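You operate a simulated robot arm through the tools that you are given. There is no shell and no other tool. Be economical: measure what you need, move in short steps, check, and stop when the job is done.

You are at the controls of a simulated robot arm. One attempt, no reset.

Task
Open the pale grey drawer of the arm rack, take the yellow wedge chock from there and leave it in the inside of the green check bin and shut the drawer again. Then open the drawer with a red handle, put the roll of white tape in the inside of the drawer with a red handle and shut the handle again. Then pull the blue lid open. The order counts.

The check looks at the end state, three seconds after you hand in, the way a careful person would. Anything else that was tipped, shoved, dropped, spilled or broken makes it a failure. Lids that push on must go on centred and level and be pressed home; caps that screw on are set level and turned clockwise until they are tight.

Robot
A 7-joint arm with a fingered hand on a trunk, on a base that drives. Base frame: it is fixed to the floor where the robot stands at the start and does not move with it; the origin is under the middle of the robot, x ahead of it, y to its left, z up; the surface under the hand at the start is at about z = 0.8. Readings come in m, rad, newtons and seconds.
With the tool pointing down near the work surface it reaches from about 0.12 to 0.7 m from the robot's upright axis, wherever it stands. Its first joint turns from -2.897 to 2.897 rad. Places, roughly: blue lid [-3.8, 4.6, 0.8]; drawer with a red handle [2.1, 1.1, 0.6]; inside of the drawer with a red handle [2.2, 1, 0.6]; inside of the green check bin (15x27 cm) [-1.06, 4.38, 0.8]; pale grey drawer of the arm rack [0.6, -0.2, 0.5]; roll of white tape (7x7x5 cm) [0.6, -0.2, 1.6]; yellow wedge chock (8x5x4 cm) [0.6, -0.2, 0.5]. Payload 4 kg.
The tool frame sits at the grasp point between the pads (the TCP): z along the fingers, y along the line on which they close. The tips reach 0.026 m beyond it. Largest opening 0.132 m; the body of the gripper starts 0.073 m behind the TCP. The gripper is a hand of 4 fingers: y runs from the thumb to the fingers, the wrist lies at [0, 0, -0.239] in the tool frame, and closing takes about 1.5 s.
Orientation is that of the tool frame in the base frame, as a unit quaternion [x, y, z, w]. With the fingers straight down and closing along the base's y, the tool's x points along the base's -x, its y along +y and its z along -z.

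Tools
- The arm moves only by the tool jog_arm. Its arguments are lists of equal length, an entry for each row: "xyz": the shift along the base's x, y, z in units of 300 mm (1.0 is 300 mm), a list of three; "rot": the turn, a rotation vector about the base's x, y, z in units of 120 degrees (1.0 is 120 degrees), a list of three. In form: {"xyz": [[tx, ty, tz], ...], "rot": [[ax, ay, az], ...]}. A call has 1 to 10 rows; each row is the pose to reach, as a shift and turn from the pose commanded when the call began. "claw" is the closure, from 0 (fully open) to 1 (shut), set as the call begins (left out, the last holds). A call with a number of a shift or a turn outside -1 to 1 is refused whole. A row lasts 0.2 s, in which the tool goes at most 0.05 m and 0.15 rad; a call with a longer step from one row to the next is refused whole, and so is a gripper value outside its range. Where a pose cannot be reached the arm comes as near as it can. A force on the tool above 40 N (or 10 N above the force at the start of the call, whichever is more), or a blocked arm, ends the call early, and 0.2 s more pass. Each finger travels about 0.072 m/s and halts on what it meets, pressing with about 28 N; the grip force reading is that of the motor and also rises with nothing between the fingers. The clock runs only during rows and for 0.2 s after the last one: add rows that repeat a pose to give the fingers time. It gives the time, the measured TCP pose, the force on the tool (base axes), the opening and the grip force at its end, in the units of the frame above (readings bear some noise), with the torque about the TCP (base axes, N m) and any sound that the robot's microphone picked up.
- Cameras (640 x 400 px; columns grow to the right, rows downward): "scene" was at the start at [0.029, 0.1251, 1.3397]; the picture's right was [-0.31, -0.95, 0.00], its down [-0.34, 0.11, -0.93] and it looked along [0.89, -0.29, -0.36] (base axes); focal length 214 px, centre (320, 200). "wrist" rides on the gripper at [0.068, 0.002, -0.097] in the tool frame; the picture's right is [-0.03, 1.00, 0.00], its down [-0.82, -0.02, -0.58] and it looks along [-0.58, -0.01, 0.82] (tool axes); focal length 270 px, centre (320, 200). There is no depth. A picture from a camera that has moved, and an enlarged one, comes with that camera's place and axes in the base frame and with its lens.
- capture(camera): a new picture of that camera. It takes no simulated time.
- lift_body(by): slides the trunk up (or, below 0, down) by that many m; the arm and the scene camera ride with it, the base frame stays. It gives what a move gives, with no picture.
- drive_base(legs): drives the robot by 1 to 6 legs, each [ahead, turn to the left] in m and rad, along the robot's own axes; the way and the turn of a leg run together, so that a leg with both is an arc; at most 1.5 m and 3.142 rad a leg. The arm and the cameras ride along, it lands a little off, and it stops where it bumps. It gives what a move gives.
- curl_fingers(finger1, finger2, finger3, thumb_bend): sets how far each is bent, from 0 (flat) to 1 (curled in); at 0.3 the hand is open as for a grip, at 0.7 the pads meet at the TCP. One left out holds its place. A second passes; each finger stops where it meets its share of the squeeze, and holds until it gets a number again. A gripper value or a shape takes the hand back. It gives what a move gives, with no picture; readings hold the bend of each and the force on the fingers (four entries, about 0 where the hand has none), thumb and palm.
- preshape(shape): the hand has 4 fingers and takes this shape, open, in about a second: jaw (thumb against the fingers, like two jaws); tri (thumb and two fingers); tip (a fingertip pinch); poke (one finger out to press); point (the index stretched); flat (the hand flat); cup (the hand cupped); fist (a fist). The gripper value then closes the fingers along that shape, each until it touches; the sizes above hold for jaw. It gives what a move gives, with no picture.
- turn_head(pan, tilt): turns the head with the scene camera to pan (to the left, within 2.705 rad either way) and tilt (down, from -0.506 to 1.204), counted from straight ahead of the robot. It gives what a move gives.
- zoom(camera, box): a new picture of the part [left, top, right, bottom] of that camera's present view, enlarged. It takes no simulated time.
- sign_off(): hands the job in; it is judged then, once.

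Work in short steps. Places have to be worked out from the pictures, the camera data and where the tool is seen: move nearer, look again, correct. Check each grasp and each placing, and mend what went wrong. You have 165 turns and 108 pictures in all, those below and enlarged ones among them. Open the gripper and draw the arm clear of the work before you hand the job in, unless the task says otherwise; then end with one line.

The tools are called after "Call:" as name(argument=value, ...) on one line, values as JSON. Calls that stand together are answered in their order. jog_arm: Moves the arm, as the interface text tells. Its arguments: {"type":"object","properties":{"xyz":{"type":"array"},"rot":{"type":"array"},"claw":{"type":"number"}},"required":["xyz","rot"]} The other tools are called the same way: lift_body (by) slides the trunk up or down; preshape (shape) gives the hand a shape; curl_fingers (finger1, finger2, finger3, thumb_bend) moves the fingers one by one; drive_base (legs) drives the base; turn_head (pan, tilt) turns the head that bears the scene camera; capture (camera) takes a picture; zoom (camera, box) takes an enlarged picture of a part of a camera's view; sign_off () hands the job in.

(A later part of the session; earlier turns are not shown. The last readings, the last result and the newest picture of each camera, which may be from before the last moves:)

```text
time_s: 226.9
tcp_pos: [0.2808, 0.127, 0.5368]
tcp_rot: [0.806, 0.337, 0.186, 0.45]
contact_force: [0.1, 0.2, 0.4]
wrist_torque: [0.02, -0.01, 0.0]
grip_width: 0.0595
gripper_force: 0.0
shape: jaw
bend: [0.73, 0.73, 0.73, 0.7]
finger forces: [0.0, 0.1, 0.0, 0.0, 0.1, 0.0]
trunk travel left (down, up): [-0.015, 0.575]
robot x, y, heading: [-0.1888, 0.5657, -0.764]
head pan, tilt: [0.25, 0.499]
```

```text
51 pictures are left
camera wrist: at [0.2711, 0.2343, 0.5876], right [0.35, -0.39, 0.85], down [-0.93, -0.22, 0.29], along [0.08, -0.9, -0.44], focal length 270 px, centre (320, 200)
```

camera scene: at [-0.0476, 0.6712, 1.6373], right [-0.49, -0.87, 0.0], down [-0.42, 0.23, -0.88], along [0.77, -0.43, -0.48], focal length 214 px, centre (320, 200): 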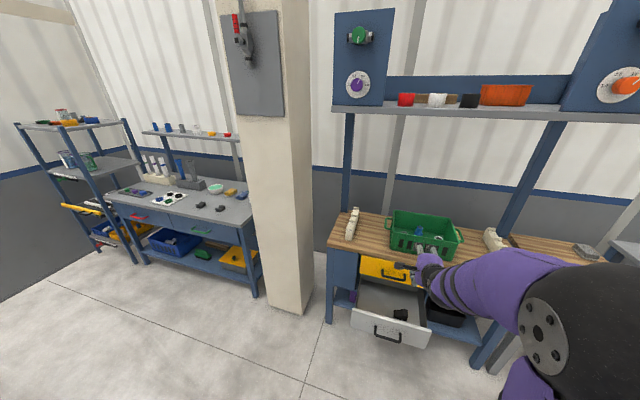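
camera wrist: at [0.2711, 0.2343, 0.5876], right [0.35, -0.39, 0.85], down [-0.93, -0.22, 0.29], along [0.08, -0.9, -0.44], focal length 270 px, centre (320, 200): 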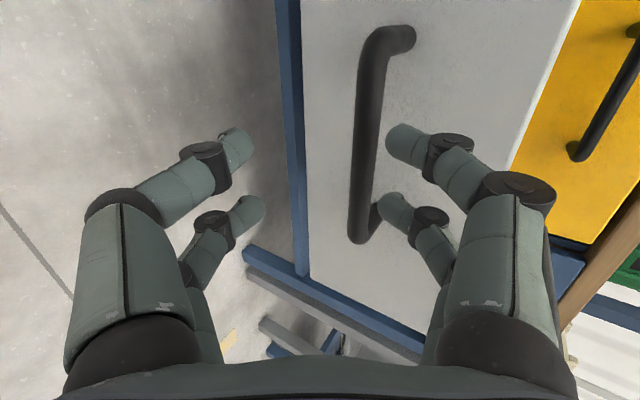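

The bar will slip between the fingers as I advance. I push by driving forward 0.2 m.

Call:
drive_base(legs=[[0.2, -0.01]])

Call:
capture(camera="wrist")

```text
time_s: 228.5
tcp_pos: [0.4207, -0.016, 0.538]
tcp_rot: [0.807, 0.331, 0.185, 0.452]
contact_force: [-0.2, -0.8, 0.3]
wrist_torque: [0.03, -0.06, -0.01]
grip_width: 0.0596
gripper_force: 0.1
shape: jaw
bend: [0.73, 0.73, 0.73, 0.7]
finger forces: [0.0, 0.0, 0.0, 0.0, 0.0, 0.0]
trunk travel left (down, up): [-0.015, 0.575]
robot x, y, heading: [-0.0486, 0.4253, -0.772]
head pan, tilt: [0.25, 0.499]
```

```text
50 pictures are left
camera wrist: at [0.4127, 0.091, 0.588], right [0.35, -0.39, 0.85], down [-0.93, -0.21, 0.29], along [0.07, -0.9, -0.44], focal length 270 px, centre (320, 200)
```

wrist: 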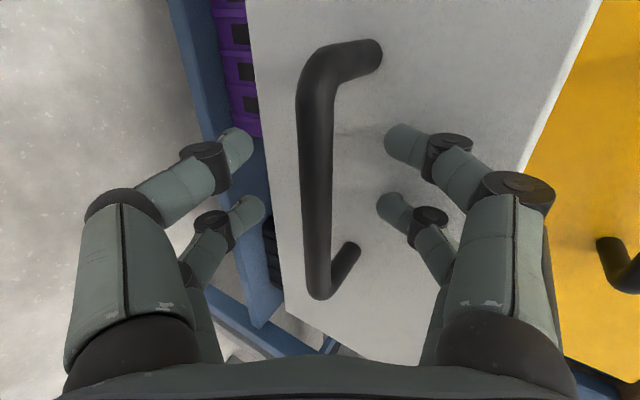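

The drawer is moving in. I drive 8 cm more, then finish with the arm, which senses force.

Call:
drive_base(legs=[[0.08, -0.005]])

Call:
jog_arm(xyz=[[0.015, -0.015, 0], [0.03, -0.03, 0], [0.045, -0.045, 0], [0.06, -0.06, 0], [0.075, -0.075, 0], [0.09, -0.09, 0]], rot=[[0, 0, 0], [0, 0, 0], [0, 0, 0], [0, 0, 0], [0, 0, 0], [0, 0, 0]])

Call:
capture(camera="wrist")

```text
time_s: 229.6
tcp_pos: [0.4765, -0.0731, 0.5376]
tcp_rot: [0.807, 0.33, 0.184, 0.453]
contact_force: [0.6, -0.3, -0.2]
wrist_torque: [0.0, 0.01, -0.02]
grip_width: 0.0594
gripper_force: 0.1
shape: jaw
bend: [0.73, 0.73, 0.73, 0.7]
finger forces: [0.0, 0.0, 0.1, 0.0, 0.1, 0.1]
trunk travel left (down, up): [-0.015, 0.575]
robot x, y, heading: [0.0154, 0.3675, -0.775]
head pan, tilt: [0.25, 0.499]
```

```text
time_s: 230.9
tcp_pos: [0.4977, -0.094, 0.537]
tcp_rot: [0.809, 0.33, 0.183, 0.45]
contact_force: [-20.2, 20.7, 7.5]
wrist_torque: [-0.44, -0.45, -0.07]
grip_width: 0.0547
gripper_force: 0.1
shape: jaw
bend: [0.78, 0.78, 0.73, 0.7]
finger forces: [14.1, 15.1, 0.0, 0.0, 0.1, 0.1]
trunk travel left (down, up): [-0.015, 0.575]
robot x, y, heading: [0.0108, 0.3698, -0.773]
head pan, tilt: [0.25, 0.499]
stopped in row 6: the force on the tool passed its limit at 43 N (the readings are from after the stop); the commanded pose is now the measured one
```

```text
49 pictures are left
camera wrist: at [0.4901, 0.0119, 0.588], right [0.35, -0.39, 0.85], down [-0.93, -0.21, 0.29], along [0.07, -0.89, -0.44], focal length 270 px, centre (320, 200)
```

wrist: 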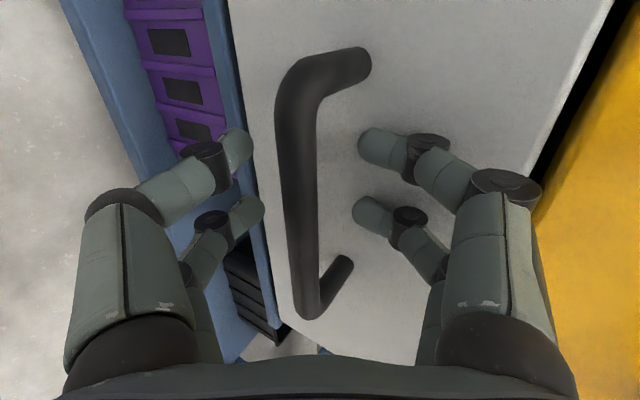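

The drawer met its stop and is shut. I withdraw the hand, back away and drive along the aisle to the bench with the red-handled drawer.

Call:
jog_arm(xyz=[[-0.06, 0.06, 0], [-0.12, 0.12, 0], [-0.2, 0.2, 0.0]], rot=[[0, 0, 0], [0, 0, 0], [0, 0, 0]])

Call:
drive_base(legs=[[-0.35, 0]])

Call:
capture(camera="scene")

Call:
drive_base(legs=[[0, 1.56], [1.5, 0], [0.5, 0], [0, -1.571]])

Call:
turn_head(pan=0.3, tilt=0.5)

Call:
capture(camera="scene")

```text
time_s: 231.7
tcp_pos: [0.4399, -0.0351, 0.5355]
tcp_rot: [0.808, 0.33, 0.183, 0.452]
contact_force: [0.3, 1.0, -0.1]
wrist_torque: [-0.03, -0.03, 0.0]
grip_width: 0.0591
gripper_force: 0.0
shape: jaw
bend: [0.73, 0.73, 0.73, 0.7]
finger forces: [0.1, 0.0, 0.1, 0.0, 0.1, 0.0]
trunk travel left (down, up): [-0.015, 0.575]
robot x, y, heading: [0.0077, 0.3675, -0.78]
head pan, tilt: [0.25, 0.499]
```

```text
time_s: 234.0
tcp_pos: [0.1903, 0.2072, 0.5376]
tcp_rot: [0.809, 0.33, 0.183, 0.451]
contact_force: [-0.3, 0.4, -0.6]
wrist_torque: [-0.02, 0.01, -0.01]
grip_width: 0.0595
gripper_force: 0.2
shape: jaw
bend: [0.73, 0.73, 0.73, 0.7]
finger forces: [0.1, 0.1, 0.1, 0.0, 0.0, 0.1]
trunk travel left (down, up): [-0.015, 0.575]
robot x, y, heading: [-0.237, 0.6164, -0.782]
head pan, tilt: [0.25, 0.499]
```

```text
48 pictures are left
camera scene: at [-0.0944, 0.7196, 1.0673], right [-0.5, -0.86, 0.0], down [-0.41, 0.24, -0.88], along [0.76, -0.44, -0.48], focal length 214 px, centre (320, 200)
```

scene: 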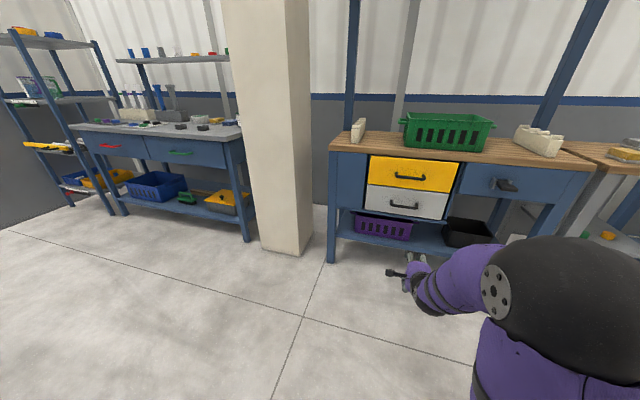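

```text
time_s: 252.3
tcp_pos: [1.6099, 1.6003, 0.5363]
tcp_rot: [0.811, 0.323, 0.18, 0.453]
contact_force: [-0.1, -0.3, 0.0]
wrist_torque: [-0.02, 0.0, -0.01]
grip_width: 0.0593
gripper_force: 0.0
shape: jaw
bend: [0.73, 0.73, 0.73, 0.7]
finger forces: [0.0, 0.1, 0.0, 0.0, 0.0, 0.0]
trunk travel left (down, up): [-0.015, 0.575]
robot x, y, heading: [1.1896, 2.0077, -0.793]
head pan, tilt: [0.25, 0.499]
```

```text
time_s: 253.0
tcp_pos: [1.6112, 1.6, 0.536]
tcp_rot: [0.811, 0.323, 0.181, 0.453]
contact_force: [0.5, 0.0, -0.4]
wrist_torque: [0.01, 0.01, -0.01]
grip_width: 0.0594
gripper_force: 0.1
shape: jaw
bend: [0.73, 0.73, 0.73, 0.7]
finger forces: [0.0, 0.1, 0.1, 0.0, 0.0, 0.0]
trunk travel left (down, up): [-0.015, 0.575]
robot x, y, heading: [1.1905, 2.0171, -0.791]
head pan, tilt: [0.3, 0.499]
```

```text
47 pictures are left
camera scene: at [1.3363, 2.1208, 1.0673], right [-0.47, -0.88, 0.0], down [-0.42, 0.23, -0.88], along [0.77, -0.41, -0.48], focal length 214 px, centre (320, 200)
```

scene: 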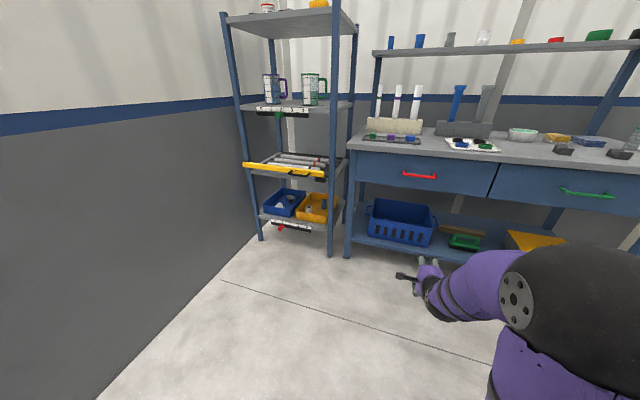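

The grey drawer is flush. The red handle triangulates to (1.952,1.248,0.678), straight ahead; I raise the trunk 14 cm and drive 0.36 m nearer.

Call:
lift_body(by=0.15)

Call:
drive_base(legs=[[0.36, 0]])

Call:
capture(camera="wrist")

```text
time_s: 254.7
tcp_pos: [1.611, 1.5996, 0.6864]
tcp_rot: [0.811, 0.323, 0.179, 0.452]
contact_force: [-0.6, 0.0, 0.3]
wrist_torque: [0.02, 0.03, -0.02]
grip_width: 0.0595
gripper_force: 0.1
shape: jaw
bend: [0.73, 0.73, 0.73, 0.7]
finger forces: [0.0, 0.0, 0.1, 0.0, 0.1, 0.0]
trunk travel left (down, up): [-0.165, 0.425]
robot x, y, heading: [1.189, 2.0164, -0.796]
head pan, tilt: [0.3, 0.499]
```

```text
time_s: 257.0
tcp_pos: [1.8625, 1.3453, 0.6854]
tcp_rot: [0.812, 0.323, 0.179, 0.453]
contact_force: [0.4, 0.2, -0.2]
wrist_torque: [-0.02, -0.02, -0.03]
grip_width: 0.0593
gripper_force: 0.0
shape: jaw
bend: [0.73, 0.73, 0.73, 0.7]
finger forces: [0.0, 0.0, 0.1, 0.0, 0.1, 0.1]
trunk travel left (down, up): [-0.165, 0.425]
robot x, y, heading: [1.4406, 1.7576, -0.79]
head pan, tilt: [0.3, 0.499]
```

```text
46 pictures are left
camera wrist: at [1.8566, 1.4515, 0.737], right [0.34, -0.4, 0.85], down [-0.94, -0.19, 0.29], along [0.05, -0.9, -0.44], focal length 270 px, centre (320, 200)
```

wrist: 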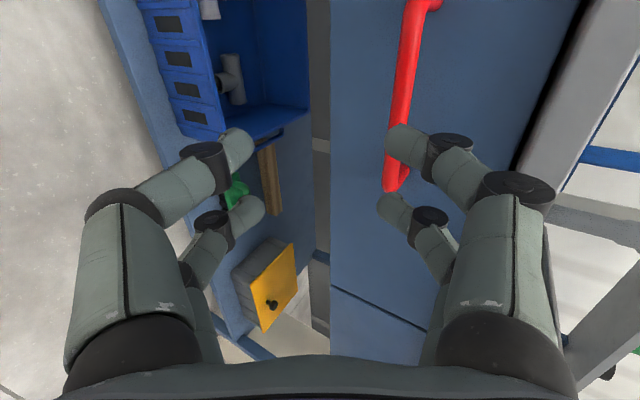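

Aligned well with the red bar (centre lat error <1 cm). I drive 9 cm closer and look.

Call:
drive_base(legs=[[0.095, 0.005]])

Call:
capture(camera="wrist")

```text
time_s: 258.2
tcp_pos: [1.932, 1.2791, 0.6859]
tcp_rot: [0.81, 0.325, 0.18, 0.453]
contact_force: [-0.9, -0.7, 1.9]
wrist_torque: [0.01, -0.01, 0.03]
grip_width: 0.059
gripper_force: 0.0
shape: jaw
bend: [0.73, 0.73, 0.73, 0.7]
finger forces: [0.0, 0.0, 0.1, 0.0, 0.0, 0.1]
trunk travel left (down, up): [-0.165, 0.425]
robot x, y, heading: [1.506, 1.6887, -0.784]
head pan, tilt: [0.3, 0.499]
```

```text
45 pictures are left
camera wrist: at [1.9254, 1.3861, 0.737], right [0.35, -0.4, 0.85], down [-0.94, -0.2, 0.29], along [0.06, -0.9, -0.44], focal length 270 px, centre (320, 200)
```

wrist: 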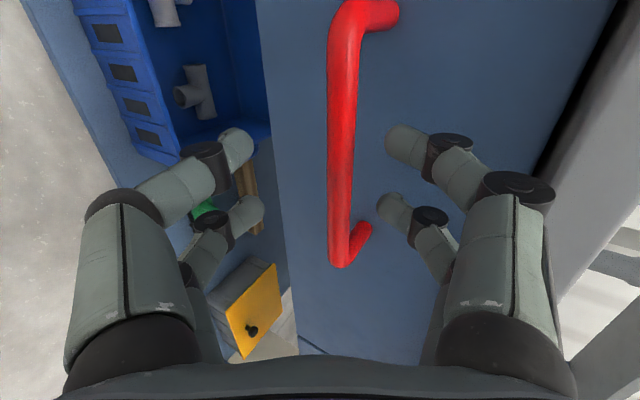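

The bar slides between the fingers nicely; I advance gently about 3 cm more until a fingertip touches the panel.

Call:
jog_arm(xyz=[[0.025, -0.025, -0.005], [0.05, -0.05, -0.01], [0.07, -0.07, -0.01], [0.085, -0.085, -0.01]], rot=[[0, 0, 0], [0, 0, 0], [0, 0, 0], [0, 0, 0]])

Call:
capture(camera="wrist")

```text
time_s: 259.2
tcp_pos: [1.9563, 1.2554, 0.6827]
tcp_rot: [0.811, 0.325, 0.181, 0.452]
contact_force: [-8.8, 9.7, 4.5]
wrist_torque: [-0.34, -0.28, -0.03]
grip_width: 0.0579
gripper_force: 0.0
shape: jaw
bend: [0.75, 0.75, 0.73, 0.7]
finger forces: [6.4, 7.0, 0.0, 0.0, 0.0, 0.0]
trunk travel left (down, up): [-0.165, 0.425]
robot x, y, heading: [1.5095, 1.6908, -0.787]
head pan, tilt: [0.3, 0.499]
```

```text
44 pictures are left
camera wrist: at [1.9499, 1.3615, 0.7345], right [0.34, -0.4, 0.85], down [-0.94, -0.2, 0.29], along [0.06, -0.9, -0.44], focal length 270 px, centre (320, 200)
```

wrist: 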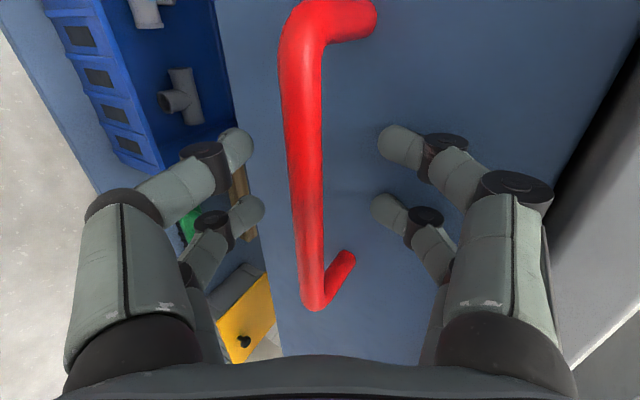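

Contact with the panel and the bar is between thumb and fingers. I back off a few mm, lower a touch, and close.

Call:
jog_arm(xyz=[[-0.017, 0.017, -0.01], [-0.017, 0.017, -0.01], [-0.017, 0.017, -0.01], [-0.017, 0.017, -0.01], [-0.017, 0.017, -0.01], [-0.017, 0.017, -0.01], [-0.017, 0.017, -0.01]], rot=[[0, 0, 0], [0, 0, 0], [0, 0, 0], [0, 0, 0], [0, 0, 0], [0, 0, 0], [0, 0, 0]], claw=1)

Call:
drive_base(legs=[[-0.06, 0]])

Call:
capture(camera="wrist")

```text
time_s: 260.8
tcp_pos: [1.9504, 1.2592, 0.6775]
tcp_rot: [0.812, 0.326, 0.179, 0.45]
contact_force: [-3.1, 2.3, -25.3]
wrist_torque: [-0.03, 0.15, 0.1]
grip_width: 0.0
gripper_force: 28.2
shape: jaw
bend: [0.77, 0.76, 0.63, 0.66]
finger forces: [0.0, 0.0, 0.0, 0.0, 29.9, 0.0]
trunk travel left (down, up): [-0.165, 0.425]
robot x, y, heading: [1.5057, 1.6894, -0.789]
head pan, tilt: [0.3, 0.499]
```

```text
time_s: 261.7
tcp_pos: [1.91, 1.302, 0.677]
tcp_rot: [0.811, 0.326, 0.18, 0.451]
contact_force: [4.6, 4.1, -27.6]
wrist_torque: [0.0, 0.12, 0.11]
grip_width: 0.0
gripper_force: 28.0
shape: jaw
bend: [0.77, 0.76, 0.63, 0.66]
finger forces: [0.0, 0.0, 0.0, 0.0, 30.4, 0.0]
trunk travel left (down, up): [-0.165, 0.425]
robot x, y, heading: [1.4668, 1.7323, -0.79]
head pan, tilt: [0.3, 0.499]
```

```text
43 pictures are left
camera wrist: at [1.9041, 1.4089, 0.7288], right [0.35, -0.4, 0.85], down [-0.94, -0.2, 0.29], along [0.06, -0.89, -0.44], focal length 270 px, centre (320, 200)
```

wrist: 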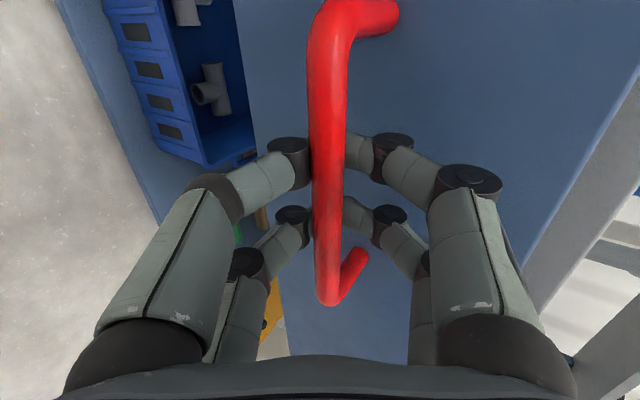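

It's hooked and coming. I pull a further 19 cm and look from the head.

Call:
drive_base(legs=[[-0.19, 0]])

Call:
capture(camera="scene")

```text
time_s: 263.3
tcp_pos: [1.776, 1.4373, 0.6757]
tcp_rot: [0.811, 0.327, 0.179, 0.45]
contact_force: [10.7, 8.9, -20.8]
wrist_torque: [-0.07, 0.1, 0.1]
grip_width: 0.0
gripper_force: 28.0
shape: jaw
bend: [0.77, 0.76, 0.63, 0.66]
finger forces: [0.0, 0.1, 0.0, 0.0, 29.6, 0.1]
trunk travel left (down, up): [-0.165, 0.425]
robot x, y, heading: [1.3324, 1.8656, -0.787]
head pan, tilt: [0.3, 0.499]
```

```text
42 pictures are left
camera scene: at [1.4794, 1.9755, 1.2171], right [-0.47, -0.88, 0.0], down [-0.42, 0.22, -0.88], along [0.78, -0.41, -0.48], focal length 214 px, centre (320, 200)
```

scene: 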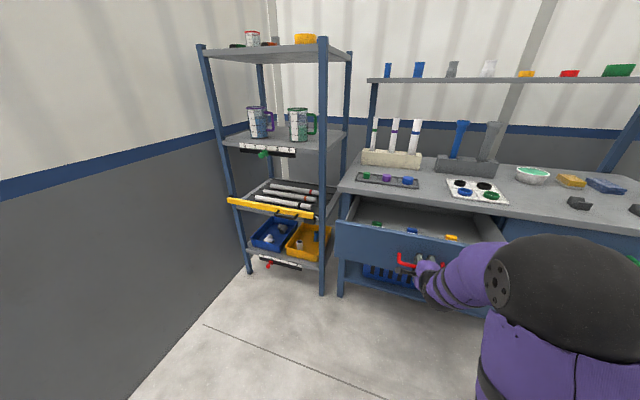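

The drawer is open ~25 cm with small parts inside. I release the bar, back out, and drive back to the rack for the tape.

Call:
jog_arm(xyz=[[0, 0, 0.01], [0, 0, 0.015], [0, 0, 0.015], [0, 0, 0.015], [-0.05, 0.05, 0.03], [-0.1, 0.1, 0.06], [-0.15, 0.15, 0.08], [-0.2, 0.2, 0.08]], rot=[[0, 0, 0], [0, 0, 0], [0, 0, 0], [0, 0, 0], [0, 0, 0], [0, 0, 0], [0, 0, 0], [0, 0, 0]], claw=0.55)

Call:
drive_base(legs=[[-0.27, 0], [0, -1.571], [1.5, 0], [0.5, 0], [0, 1.571]])

Call:
lift_body(by=0.4)

Call:
turn_head(pan=0.3, tilt=0.1)

Call:
capture(camera="scene")

```text
time_s: 265.1
tcp_pos: [1.7159, 1.4989, 0.7022]
tcp_rot: [0.811, 0.327, 0.18, 0.45]
contact_force: [0.1, -0.2, -0.3]
wrist_torque: [0.0, -0.01, -0.02]
grip_width: 0.059
gripper_force: 0.0
shape: jaw
bend: [0.73, 0.73, 0.73, 0.7]
finger forces: [0.0, 0.0, 0.0, 0.0, 0.0, 0.1]
trunk travel left (down, up): [-0.165, 0.425]
robot x, y, heading: [1.3291, 1.8661, -0.785]
head pan, tilt: [0.3, 0.499]
```

```text
time_s: 285.1
tcp_pos: [0.0862, 0.2722, 0.7012]
tcp_rot: [0.814, 0.32, 0.176, 0.452]
contact_force: [-0.5, -1.4, 0.6]
wrist_torque: [-0.03, -0.02, -0.02]
grip_width: 0.0586
gripper_force: 0.0
shape: jaw
bend: [0.73, 0.73, 0.73, 0.7]
finger forces: [0.1, 0.0, 0.0, 0.1, 0.1, 0.1]
trunk travel left (down, up): [-0.165, 0.425]
robot x, y, heading: [-0.2918, 0.6517, -0.803]
head pan, tilt: [0.3, 0.499]
```

```text
time_s: 288.9
tcp_pos: [0.0872, 0.2733, 1.102]
tcp_rot: [0.814, 0.319, 0.176, 0.452]
contact_force: [0.3, -0.5, 0.0]
wrist_torque: [-0.02, 0.02, -0.02]
grip_width: 0.059
gripper_force: 0.2
shape: jaw
bend: [0.73, 0.73, 0.73, 0.7]
finger forces: [0.1, 0.0, 0.0, 0.1, 0.1, 0.0]
trunk travel left (down, up): [-0.565, 0.025]
robot x, y, heading: [-0.2921, 0.6489, -0.806]
head pan, tilt: [0.3, 0.499]
```

```text
time_s: 289.8
tcp_pos: [0.0869, 0.2724, 1.1018]
tcp_rot: [0.814, 0.319, 0.176, 0.451]
contact_force: [-0.7, 0.1, -0.3]
wrist_torque: [0.0, -0.01, -0.01]
grip_width: 0.0588
gripper_force: 0.0
shape: jaw
bend: [0.73, 0.73, 0.73, 0.7]
finger forces: [0.0, 0.0, 0.0, 0.1, 0.0, 0.0]
trunk travel left (down, up): [-0.565, 0.025]
robot x, y, heading: [-0.2931, 0.6482, -0.806]
head pan, tilt: [0.3, 0.099]
```

```text
41 pictures are left
camera scene: at [-0.1417, 0.7542, 1.6543], right [-0.48, -0.88, 0.0], down [-0.09, 0.05, -0.99], along [0.87, -0.48, -0.1], focal length 214 px, centre (320, 200)
```

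scene: 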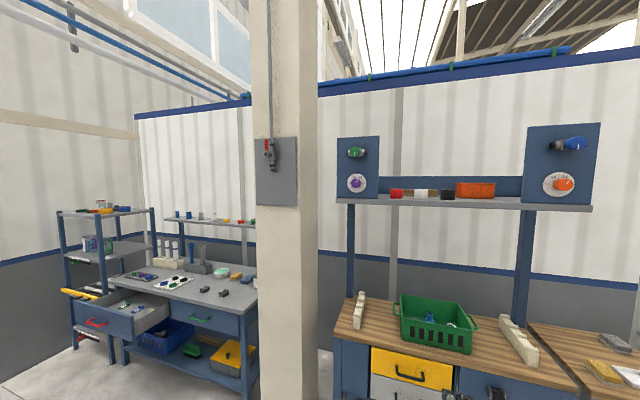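

The white roll stands on the shelf at about lat 0.24, z 1.56–1.61, between red and black ones. I raise and turn the hand to a 45° downward approach with fingers closing sideways, standing off.

Call:
jog_arm(xyz=[[0, 0, 0.138], [0, 0, 0.276], [0, 0, 0.414], [0, 0, 0.552], [0, 0, 0.69], [0, 0, 0.828], [0, 0, 0.966]], rot=[[-0.0254, 0.034, 0.0334], [-0.0508, 0.068, 0.0668], [-0.0762, 0.102, 0.1002], [-0.1016, 0.136, 0.1336], [-0.127, 0.17, 0.167], [-0.1525, 0.204, 0.2004], [-0.1779, 0.2383, 0.2338]], claw=0)

Call:
jog_arm(xyz=[[0, 0, 0.138], [0, 0, 0.276], [0, 0, 0.414], [0, 0, 0.552], [0, 0, 0.69], [0, 0, 0.828], [0, 0, 0.966]], rot=[[-0.0254, 0.034, 0.0334], [-0.0508, 0.068, 0.0668], [-0.0762, 0.102, 0.1002], [-0.1016, 0.136, 0.1336], [-0.127, 0.17, 0.167], [-0.1525, 0.204, 0.2004], [-0.1779, 0.2383, 0.2338]])

Call:
capture(camera="wrist")

```text
time_s: 291.4
tcp_pos: [0.086, 0.2724, 1.3921]
tcp_rot: [0.635, 0.632, 0.013, 0.445]
contact_force: [0.2, 0.5, 0.0]
wrist_torque: [0.01, -0.01, 0.0]
grip_width: 0.132
gripper_force: 0.1
shape: jaw
bend: [0.3, 0.3, 0.3, 0.3]
finger forces: [0.0, 0.0, 0.0, 0.1, 0.0, 0.0]
trunk travel left (down, up): [-0.565, 0.025]
robot x, y, heading: [-0.2866, 0.651, -0.806]
head pan, tilt: [0.3, 0.099]
```

```text
time_s: 293.0
tcp_pos: [0.074, 0.3074, 1.6059]
tcp_rot: [0.37, 0.839, -0.144, 0.372]
contact_force: [0.4, -0.7, 0.4]
wrist_torque: [0.03, 0.01, 0.0]
grip_width: 0.1317
gripper_force: 0.1
shape: jaw
bend: [0.3, 0.3, 0.3, 0.3]
finger forces: [0.1, 0.0, 0.0, 0.0, 0.0, 0.0]
out of reach, approached as far as the arm can: row 6, 7
trunk travel left (down, up): [-0.565, 0.025]
robot x, y, heading: [-0.2929, 0.6478, -0.807]
head pan, tilt: [0.3, 0.099]
```

```text
40 pictures are left
camera wrist: at [-0.0057, 0.3928, 1.6213], right [0.74, 0.67, 0.05], down [0.05, -0.13, 0.99], along [0.67, -0.73, -0.13], focal length 270 px, centre (320, 200)
```

wrist: 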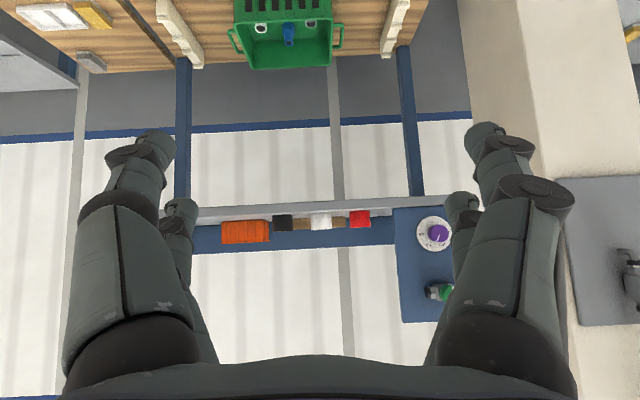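

The roll triangulates to lat 0.237, depth 0.578, z≈1.582 (about (0.576,-0.241)). I flatten the tilt slightly, line up laterally, extend 12 cm and set the opening to 10 cm.

Call:
jog_arm(xyz=[[0.04, -0.07, -0.02], [0.08, -0.14, -0.03], [0.12, -0.21, -0.05], [0.16, -0.29, -0.07], [0.205, -0.36, -0.07]], rot=[[-0.0135, -0.0135, 0], [-0.027, -0.027, 0], [-0.0405, -0.0405, 0], [-0.054, -0.054, 0], [-0.0675, -0.0675, 0]], claw=0.24)

Call:
capture(camera="wrist")

```text
time_s: 294.2
tcp_pos: [0.1344, 0.1982, 1.5857]
tcp_rot: [0.341, 0.803, -0.183, 0.452]
contact_force: [0.3, -0.8, -0.3]
wrist_torque: [0.02, -0.03, -0.01]
grip_width: 0.1005
gripper_force: 0.0
shape: jaw
bend: [0.63, 0.63, 0.63, 0.5]
finger forces: [0.0, 0.0, 0.0, 0.0, 0.1, 0.1]
trunk travel left (down, up): [-0.565, 0.025]
robot x, y, heading: [-0.2928, 0.6486, -0.808]
head pan, tilt: [0.3, 0.099]
```

```text
39 pictures are left
camera wrist: at [0.0529, 0.2848, 1.5768], right [0.72, 0.69, 0.04], down [-0.07, 0.02, 1.0], along [0.69, -0.72, 0.06], focal length 270 px, centre (320, 200)
```

wrist: 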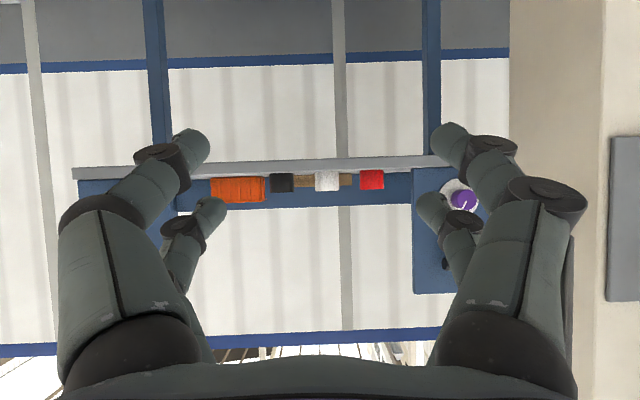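

Lined up within a centimetre. I correct heading by 0.02 rad and drive 0.48 m forward, then check.

Call:
drive_base(legs=[[0, 0.02], [0.48, 0]])

Call:
capture(camera="wrist")

Call:
capture(camera="scene")

```text
time_s: 297.4
tcp_pos: [0.4858, -0.1322, 1.585]
tcp_rot: [0.333, 0.807, -0.179, 0.454]
contact_force: [-0.4, -0.4, -0.2]
wrist_torque: [-0.01, 0.02, 0.02]
grip_width: 0.1005
gripper_force: 0.2
shape: jaw
bend: [0.63, 0.63, 0.63, 0.5]
finger forces: [0.0, 0.1, 0.0, 0.1, 0.0, 0.1]
trunk travel left (down, up): [-0.565, 0.025]
robot x, y, heading: [0.0503, 0.313, -0.782]
head pan, tilt: [0.3, 0.099]
```

```text
38 pictures are left
camera wrist: at [0.4021, -0.0478, 1.577], right [0.71, 0.7, 0.04], down [-0.07, 0.02, 1.0], along [0.7, -0.71, 0.06], focal length 270 px, centre (320, 200)
```

wrist: 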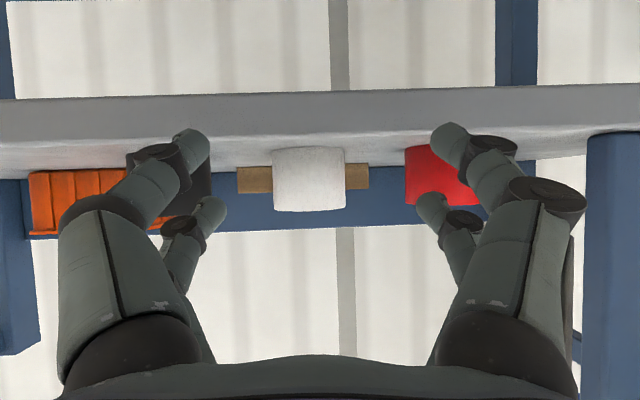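

```text
37 pictures are left
camera scene: at [0.1984, 0.4165, 1.6543], right [-0.46, -0.89, 0.0], down [-0.09, 0.05, -0.99], along [0.88, -0.46, -0.1], focal length 214 px, centre (320, 200)
```

scene: 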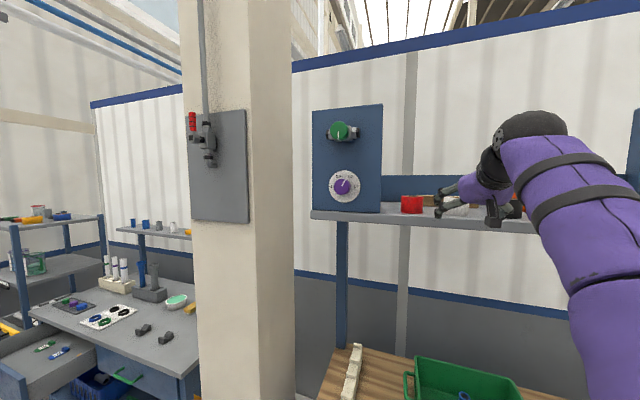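

The roll is 14 cm ahead, 1 cm to the right, and TCP slightly high. I correct that and drive 12 cm.

Call:
jog_arm(xyz=[[-0.026, -0.026, -0.028]], rot=[[0, 0, 0]])

Call:
drive_base(legs=[[0.12, 0]])

Call:
capture(camera="wrist")

```text
time_s: 297.8
tcp_pos: [0.4766, -0.1401, 1.578]
tcp_rot: [0.333, 0.807, -0.178, 0.454]
contact_force: [-0.3, -0.2, -0.2]
wrist_torque: [0.01, 0.0, 0.0]
grip_width: 0.1008
gripper_force: 0.1
shape: jaw
bend: [0.63, 0.63, 0.63, 0.5]
finger forces: [0.0, 0.0, 0.0, 0.0, 0.0, 0.0]
trunk travel left (down, up): [-0.565, 0.025]
robot x, y, heading: [0.0525, 0.3072, -0.788]
head pan, tilt: [0.3, 0.099]
```

```text
time_s: 298.8
tcp_pos: [0.5126, -0.1763, 1.5828]
tcp_rot: [0.332, 0.805, -0.181, 0.457]
contact_force: [-0.1, -0.8, 2.5]
wrist_torque: [-0.1, 0.08, 0.02]
grip_width: 0.1004
gripper_force: 0.1
shape: jaw
bend: [0.63, 0.63, 0.63, 0.5]
finger forces: [0.0, 0.1, 0.0, 0.1, 2.1, 0.1]
trunk travel left (down, up): [-0.565, 0.025]
robot x, y, heading: [0.0853, 0.2681, -0.782]
head pan, tilt: [0.3, 0.099]
stopped in leg 1: the force on the tool passed its limit at 43 N (the readings are from after the stop); the commanded pose is now the measured one
```

```text
36 pictures are left
camera wrist: at [0.4302, -0.0914, 1.5736], right [0.71, 0.7, 0.03], down [-0.07, 0.03, 1.0], along [0.7, -0.71, 0.07], focal length 270 px, centre (320, 200)
```

wrist: 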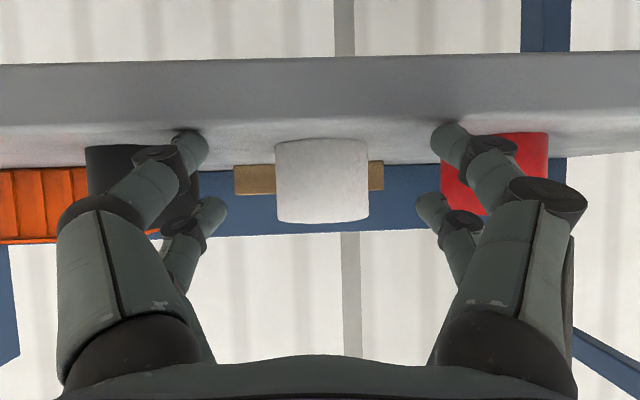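

The thumb tip touched the shelf edge. I raise slightly, flatten the tilt by ~0.19 rad, and look.

Call:
jog_arm(xyz=[[-0.02, 0.02, 0.02], [-0.03, 0.03, 0.025], [-0.03, 0.03, 0.025]], rot=[[-0.03, -0.03, 0], [-0.0642, -0.0642, 0], [-0.0642, -0.0642, 0]])

Call:
capture(camera="wrist")

```text
time_s: 299.6
tcp_pos: [0.5041, -0.1662, 1.5902]
tcp_rot: [0.313, 0.759, -0.211, 0.53]
contact_force: [-0.3, -0.7, -0.7]
wrist_torque: [-0.02, 0.01, 0.01]
grip_width: 0.1004
gripper_force: 0.0
shape: jaw
bend: [0.63, 0.63, 0.63, 0.5]
finger forces: [0.0, 0.0, 0.0, 0.1, 0.0, 0.0]
trunk travel left (down, up): [-0.565, 0.025]
robot x, y, heading: [0.0899, 0.2669, -0.781]
head pan, tilt: [0.3, 0.099]
```

```text
35 pictures are left
camera wrist: at [0.4233, -0.0842, 1.5584], right [0.7, 0.71, 0.04], down [-0.21, 0.16, 0.97], along [0.68, -0.69, 0.26], focal length 270 px, centre (320, 200)
```

wrist: 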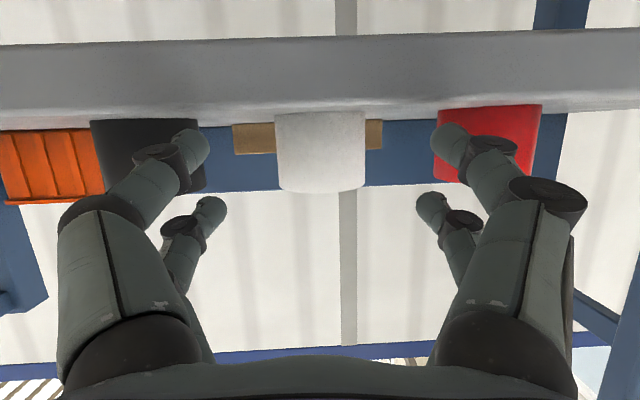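

The tips now ride above the shelf and the roll is centred. I drive forward 9.5 cm.

Call:
drive_base(legs=[[0.095, 0]])

Call:
capture(camera="wrist")

```text
time_s: 300.7
tcp_pos: [0.5724, -0.2341, 1.5887]
tcp_rot: [0.313, 0.759, -0.21, 0.53]
contact_force: [0.6, 0.6, 0.0]
wrist_torque: [-0.03, 0.02, 0.02]
grip_width: 0.1002
gripper_force: 0.0
shape: jaw
bend: [0.63, 0.63, 0.63, 0.5]
finger forces: [0.0, 0.0, 0.0, 0.0, 0.1, 0.0]
trunk travel left (down, up): [-0.565, 0.025]
robot x, y, heading: [0.1569, 0.2027, -0.779]
head pan, tilt: [0.3, 0.099]
```

```text
34 pictures are left
camera wrist: at [0.4918, -0.1522, 1.5579], right [0.7, 0.71, 0.04], down [-0.21, 0.16, 0.97], along [0.68, -0.69, 0.25], focal length 270 px, centre (320, 200)
```

wrist: 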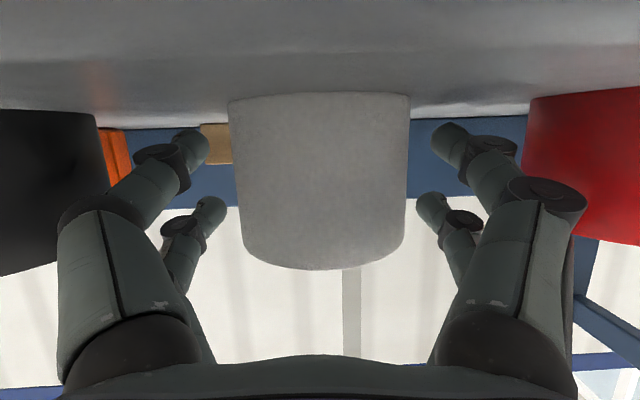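

The roll sits squarely between the fingers, clear of its neighbours. I close.

Call:
jog_arm(xyz=[[0, 0, 0], [0, 0, 0], [0, 0, 0], [0, 0, 0], [0, 0, 0], [0, 0, 0]], rot=[[0, 0, 0], [0, 0, 0], [0, 0, 0], [0, 0, 0], [0, 0, 0], [0, 0, 0]], claw=1)

Call:
capture(camera="wrist")

```text
time_s: 302.1
tcp_pos: [0.5727, -0.2342, 1.59]
tcp_rot: [0.312, 0.759, -0.21, 0.53]
contact_force: [-0.6, -0.4, 1.1]
wrist_torque: [-0.07, 0.01, 0.01]
grip_width: 0.0124
gripper_force: 28.3
shape: jaw
bend: [0.78, 0.71, 0.7, 0.78]
finger forces: [26.6, 0.0, 0.0, 0.0, 26.0, 0.0]
trunk travel left (down, up): [-0.565, 0.025]
robot x, y, heading: [0.1624, 0.2001, -0.782]
head pan, tilt: [0.3, 0.099]
```

```text
33 pictures are left
camera wrist: at [0.491, -0.1513, 1.5584], right [0.7, 0.71, 0.04], down [-0.21, 0.16, 0.97], along [0.68, -0.69, 0.26], focal length 270 px, centre (320, 200)
```

wrist: 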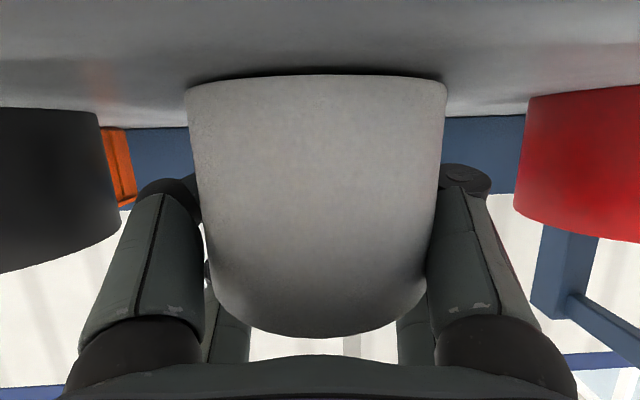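

The fingers wrapped past the roll's widest part and drew it inward, held by only one finger and thumb. I open again to regrasp a bit further back.

Call:
jog_arm(xyz=[[0, 0, 0], [0, 0, 0], [0, 0, 0], [0, 0, 0], [0, 0, 0], [0, 0, 0]], rot=[[0, 0, 0], [0, 0, 0], [0, 0, 0], [0, 0, 0], [0, 0, 0], [0, 0, 0]], claw=0.24)

Call:
capture(camera="wrist")

Call:
zoom(camera="scene", box=[380, 150, 540, 250])

```text
time_s: 303.5
tcp_pos: [0.5711, -0.2332, 1.5901]
tcp_rot: [0.313, 0.76, -0.21, 0.529]
contact_force: [-0.3, 0.1, -1.2]
wrist_torque: [0.04, -0.01, 0.01]
grip_width: 0.1002
gripper_force: 0.0
shape: jaw
bend: [0.63, 0.63, 0.63, 0.5]
finger forces: [0.0, 0.1, 0.0, 0.1, 0.0, 0.0]
trunk travel left (down, up): [-0.565, 0.025]
robot x, y, heading: [0.1601, 0.2019, -0.78]
head pan, tilt: [0.3, 0.099]
```

```text
32 pictures are left
camera wrist: at [0.4909, -0.1513, 1.5583], right [0.7, 0.71, 0.04], down [-0.21, 0.16, 0.97], along [0.68, -0.69, 0.26], focal length 270 px, centre (320, 200)
```

wrist: 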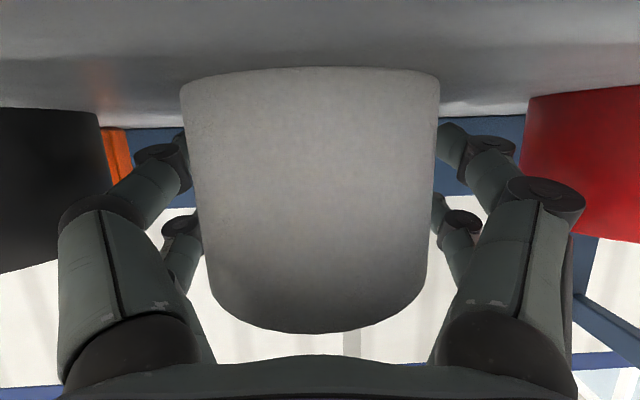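

```text
4.00 times, centred on (460, 200) of scene
camera zoom: at [0.3051, 0.3104, 1.6544], right [-0.46, -0.89, 0.0], down [-0.09, 0.05, -0.99], along [0.88, -0.46, -0.1], focal length 858 px, centre (-240, 200)
```

zoom: 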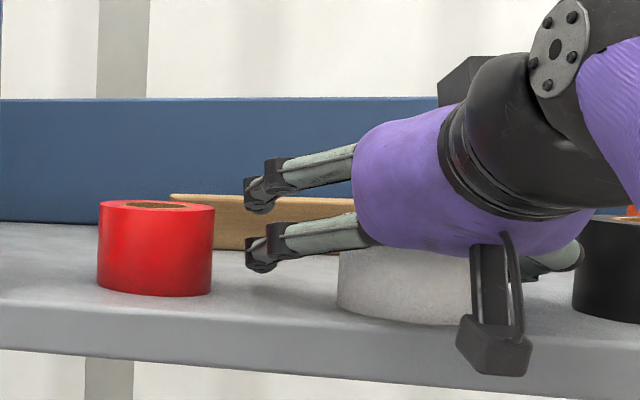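

The roll still stands on the shelf, now ~3 cm nearer. I draw the hand back 4 cm so the tips meet at its diameter.

Call:
jog_arm(xyz=[[-0.03, 0.03, 0], [-0.06, 0.06, 0], [-0.098, 0.09, 0]], rot=[[0, 0, 0], [0, 0, 0], [0, 0, 0]])

Call:
capture(camera="wrist")

```text
time_s: 304.3
tcp_pos: [0.5411, -0.205, 1.5908]
tcp_rot: [0.312, 0.759, -0.21, 0.531]
contact_force: [-0.6, 0.1, -0.3]
wrist_torque: [0.01, -0.01, -0.02]
grip_width: 0.1002
gripper_force: 0.0
shape: jaw
bend: [0.63, 0.63, 0.63, 0.5]
finger forces: [0.0, 0.0, 0.0, 0.0, 0.1, 0.0]
trunk travel left (down, up): [-0.565, 0.025]
robot x, y, heading: [0.1587, 0.1985, -0.782]
head pan, tilt: [0.3, 0.099]
```

```text
30 pictures are left
camera wrist: at [0.461, -0.124, 1.5584], right [0.7, 0.71, 0.04], down [-0.21, 0.16, 0.97], along [0.68, -0.69, 0.26], focal length 270 px, centre (320, 200)
```

wrist: 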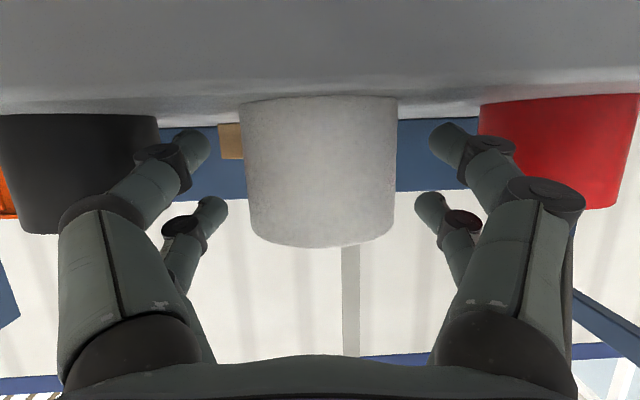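

I come back another centimetre and close.

Call:
jog_arm(xyz=[[-0.024, 0.024, 0]], rot=[[0, 0, 0]])

Call:
jog_arm(xyz=[[0, 0, 0], [0, 0, 0], [0, 0, 0], [0, 0, 0], [0, 0, 0]], rot=[[0, 0, 0], [0, 0, 0], [0, 0, 0], [0, 0, 0], [0, 0, 0]], claw=1)

Call:
capture(camera="wrist")

```text
time_s: 304.7
tcp_pos: [0.5335, -0.1999, 1.59]
tcp_rot: [0.312, 0.759, -0.211, 0.531]
contact_force: [0.1, -0.2, 0.7]
wrist_torque: [0.0, 0.01, 0.0]
grip_width: 0.0999
gripper_force: 0.1
shape: jaw
bend: [0.63, 0.63, 0.63, 0.5]
finger forces: [0.0, 0.1, 0.0, 0.0, 0.0, 0.0]
trunk travel left (down, up): [-0.565, 0.025]
robot x, y, heading: [0.1593, 0.1972, -0.78]
head pan, tilt: [0.3, 0.099]
```

```text
time_s: 305.9
tcp_pos: [0.5343, -0.1988, 1.5891]
tcp_rot: [0.313, 0.759, -0.211, 0.531]
contact_force: [0.2, -0.5, 2.2]
wrist_torque: [0.04, 0.03, -0.02]
grip_width: 0.0544
gripper_force: 28.2
shape: jaw
bend: [0.73, 0.73, 0.73, 0.7]
finger forces: [25.9, 24.9, 25.3, 0.0, 25.7, 0.0]
trunk travel left (down, up): [-0.565, 0.025]
robot x, y, heading: [0.1572, 0.2019, -0.784]
head pan, tilt: [0.3, 0.099]
```

```text
29 pictures are left
camera wrist: at [0.4542, -0.1173, 1.5583], right [0.7, 0.71, 0.04], down [-0.21, 0.16, 0.97], along [0.68, -0.69, 0.26], focal length 270 px, centre (320, 200)
```

wrist: 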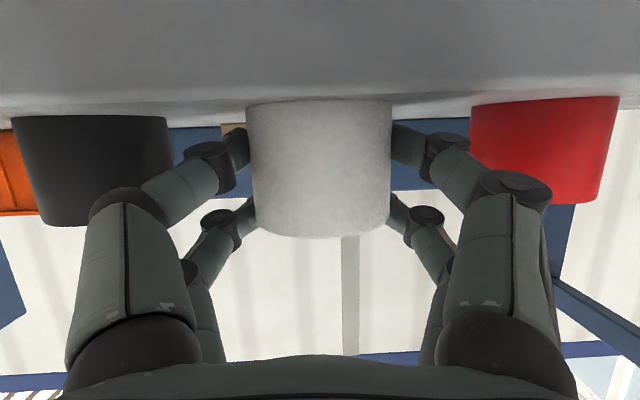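

All fingers grip it squarely. I lift 4 cm and check.

Call:
jog_arm(xyz=[[0, 0, 0.05], [0, 0, 0.1], [0, 0, 0.14]], rot=[[0, 0, 0], [0, 0, 0], [0, 0, 0]])

Call:
capture(camera="wrist")

```text
time_s: 306.7
tcp_pos: [0.5345, -0.199, 1.6313]
tcp_rot: [0.313, 0.76, -0.21, 0.53]
contact_force: [0.9, -0.3, -1.1]
wrist_torque: [0.0, 0.03, -0.02]
grip_width: 0.0542
gripper_force: 27.7
shape: jaw
bend: [0.73, 0.73, 0.74, 0.7]
finger forces: [25.9, 24.4, 25.3, 0.0, 25.7, 0.0]
trunk travel left (down, up): [-0.565, 0.025]
robot x, y, heading: [0.1584, 0.201, -0.783]
head pan, tilt: [0.3, 0.099]
```

```text
28 pictures are left
camera wrist: at [0.4537, -0.117, 1.6002], right [0.7, 0.71, 0.04], down [-0.21, 0.16, 0.97], along [0.68, -0.69, 0.26], focal length 270 px, centre (320, 200)
```

wrist: 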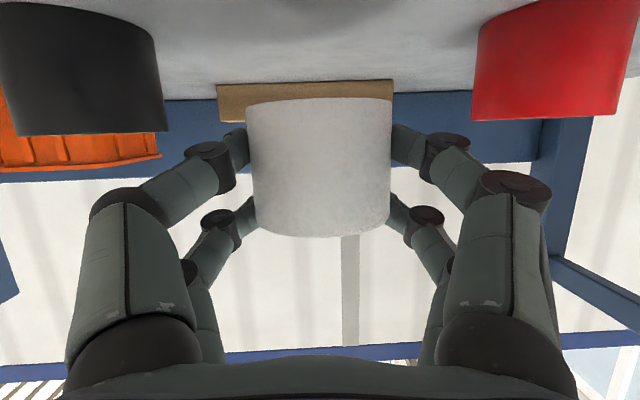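

The roll is off the shelf. I back away and drive to the red-handled drawer, lowering as I go.

Call:
drive_base(legs=[[-0.58, 0]])

Call:
lift_body(by=-0.3)

Call:
jog_arm(xyz=[[0, 0, -0.1], [0, 0, -0.2], [0, 0, -0.3], [0, 0, -0.4], [0, 0, -0.5], [0, 0, -0.6], [0, 0, -0.7]], rot=[[0.0458, 0.0458, 0], [0.0917, 0.0917, 0], [0.1375, 0.1375, 0], [0.1833, 0.1833, 0], [0.2291, 0.2291, 0], [0.275, 0.275, 0], [0.3208, 0.3208, 0]])

Call:
drive_base(legs=[[0, 1.568], [1.5, 0], [0.5, 0], [0, -1.571]])

Call:
turn_head(pan=0.35, tilt=0.6)

Call:
capture(camera="scene")

Call:
capture(camera="wrist")

```text
time_s: 310.0
tcp_pos: [0.1225, 0.2093, 1.6311]
tcp_rot: [0.314, 0.759, -0.211, 0.53]
contact_force: [-0.3, -0.1, -1.1]
wrist_torque: [0.03, -0.01, 0.01]
grip_width: 0.0542
gripper_force: 27.6
shape: jaw
bend: [0.73, 0.73, 0.74, 0.7]
finger forces: [25.9, 24.3, 25.3, 0.0, 25.6, 0.1]
trunk travel left (down, up): [-0.565, 0.025]
robot x, y, heading: [-0.2533, 0.6108, -0.779]
head pan, tilt: [0.3, 0.099]
```

```text
time_s: 313.0
tcp_pos: [0.1231, 0.21, 1.3316]
tcp_rot: [0.313, 0.76, -0.211, 0.529]
contact_force: [0.9, -0.1, -1.7]
wrist_torque: [-0.01, -0.01, 0.04]
grip_width: 0.0543
gripper_force: 28.1
shape: jaw
bend: [0.73, 0.73, 0.74, 0.7]
finger forces: [25.9, 24.3, 25.3, 0.0, 25.7, 0.0]
trunk travel left (down, up): [-0.265, 0.325]
robot x, y, heading: [-0.2523, 0.6083, -0.784]
head pan, tilt: [0.3, 0.099]
```

```text
time_s: 314.6
tcp_pos: [0.1228, 0.2096, 1.1206]
tcp_rot: [0.382, 0.915, -0.043, 0.123]
contact_force: [-0.6, 0.5, -2.0]
wrist_torque: [-0.05, -0.01, 0.02]
grip_width: 0.0542
gripper_force: 27.7
shape: jaw
bend: [0.73, 0.73, 0.74, 0.7]
finger forces: [25.9, 24.8, 25.3, 0.0, 25.8, 0.0]
trunk travel left (down, up): [-0.265, 0.325]
robot x, y, heading: [-0.2501, 0.61, -0.783]
head pan, tilt: [0.3, 0.099]
```

```text
time_s: 333.1
tcp_pos: [1.5329, 1.6337, 1.1214]
tcp_rot: [0.387, 0.913, -0.043, 0.124]
contact_force: [-0.3, -0.3, -1.3]
wrist_torque: [-0.01, 0.0, 0.0]
grip_width: 0.0538
gripper_force: 28.2
shape: jaw
bend: [0.73, 0.73, 0.74, 0.7]
finger forces: [26.1, 24.6, 25.7, 0.0, 25.7, 0.0]
trunk travel left (down, up): [-0.265, 0.325]
robot x, y, heading: [1.1577, 2.042, -0.795]
head pan, tilt: [0.3, 0.099]
```

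```text
time_s: 334.1
tcp_pos: [1.5323, 1.6335, 1.1209]
tcp_rot: [0.387, 0.913, -0.044, 0.124]
contact_force: [-0.1, 0.6, -0.8]
wrist_torque: [0.0, -0.02, 0.02]
grip_width: 0.0536
gripper_force: 28.2
shape: jaw
bend: [0.73, 0.73, 0.74, 0.7]
finger forces: [26.1, 24.7, 25.6, 0.0, 25.8, 0.0]
trunk travel left (down, up): [-0.265, 0.325]
robot x, y, heading: [1.1615, 2.0409, -0.789]
head pan, tilt: [0.351, 0.6]
```

```text
27 pictures are left
camera scene: at [1.3097, 2.152, 1.3083], right [-0.43, -0.9, 0.0], down [-0.51, 0.24, -0.83], along [0.75, -0.35, -0.56], focal length 214 px, centre (320, 200)
```

scene: 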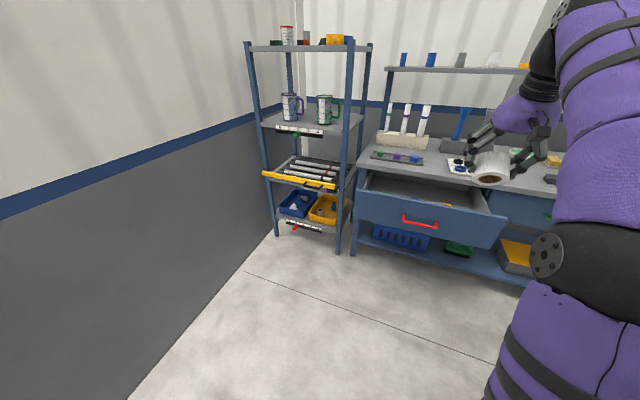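

```text
26 pictures are left
camera wrist: at [1.4701, 1.7006, 1.1956], right [0.73, 0.68, 0.02], down [0.42, -0.48, 0.77], along [0.53, -0.56, -0.64], focal length 270 px, centre (320, 200)
```

wrist: 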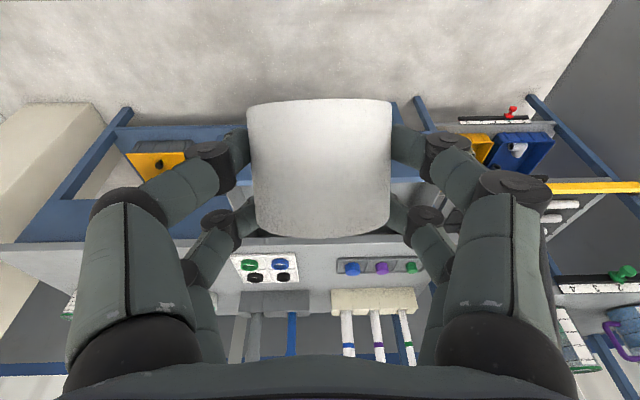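

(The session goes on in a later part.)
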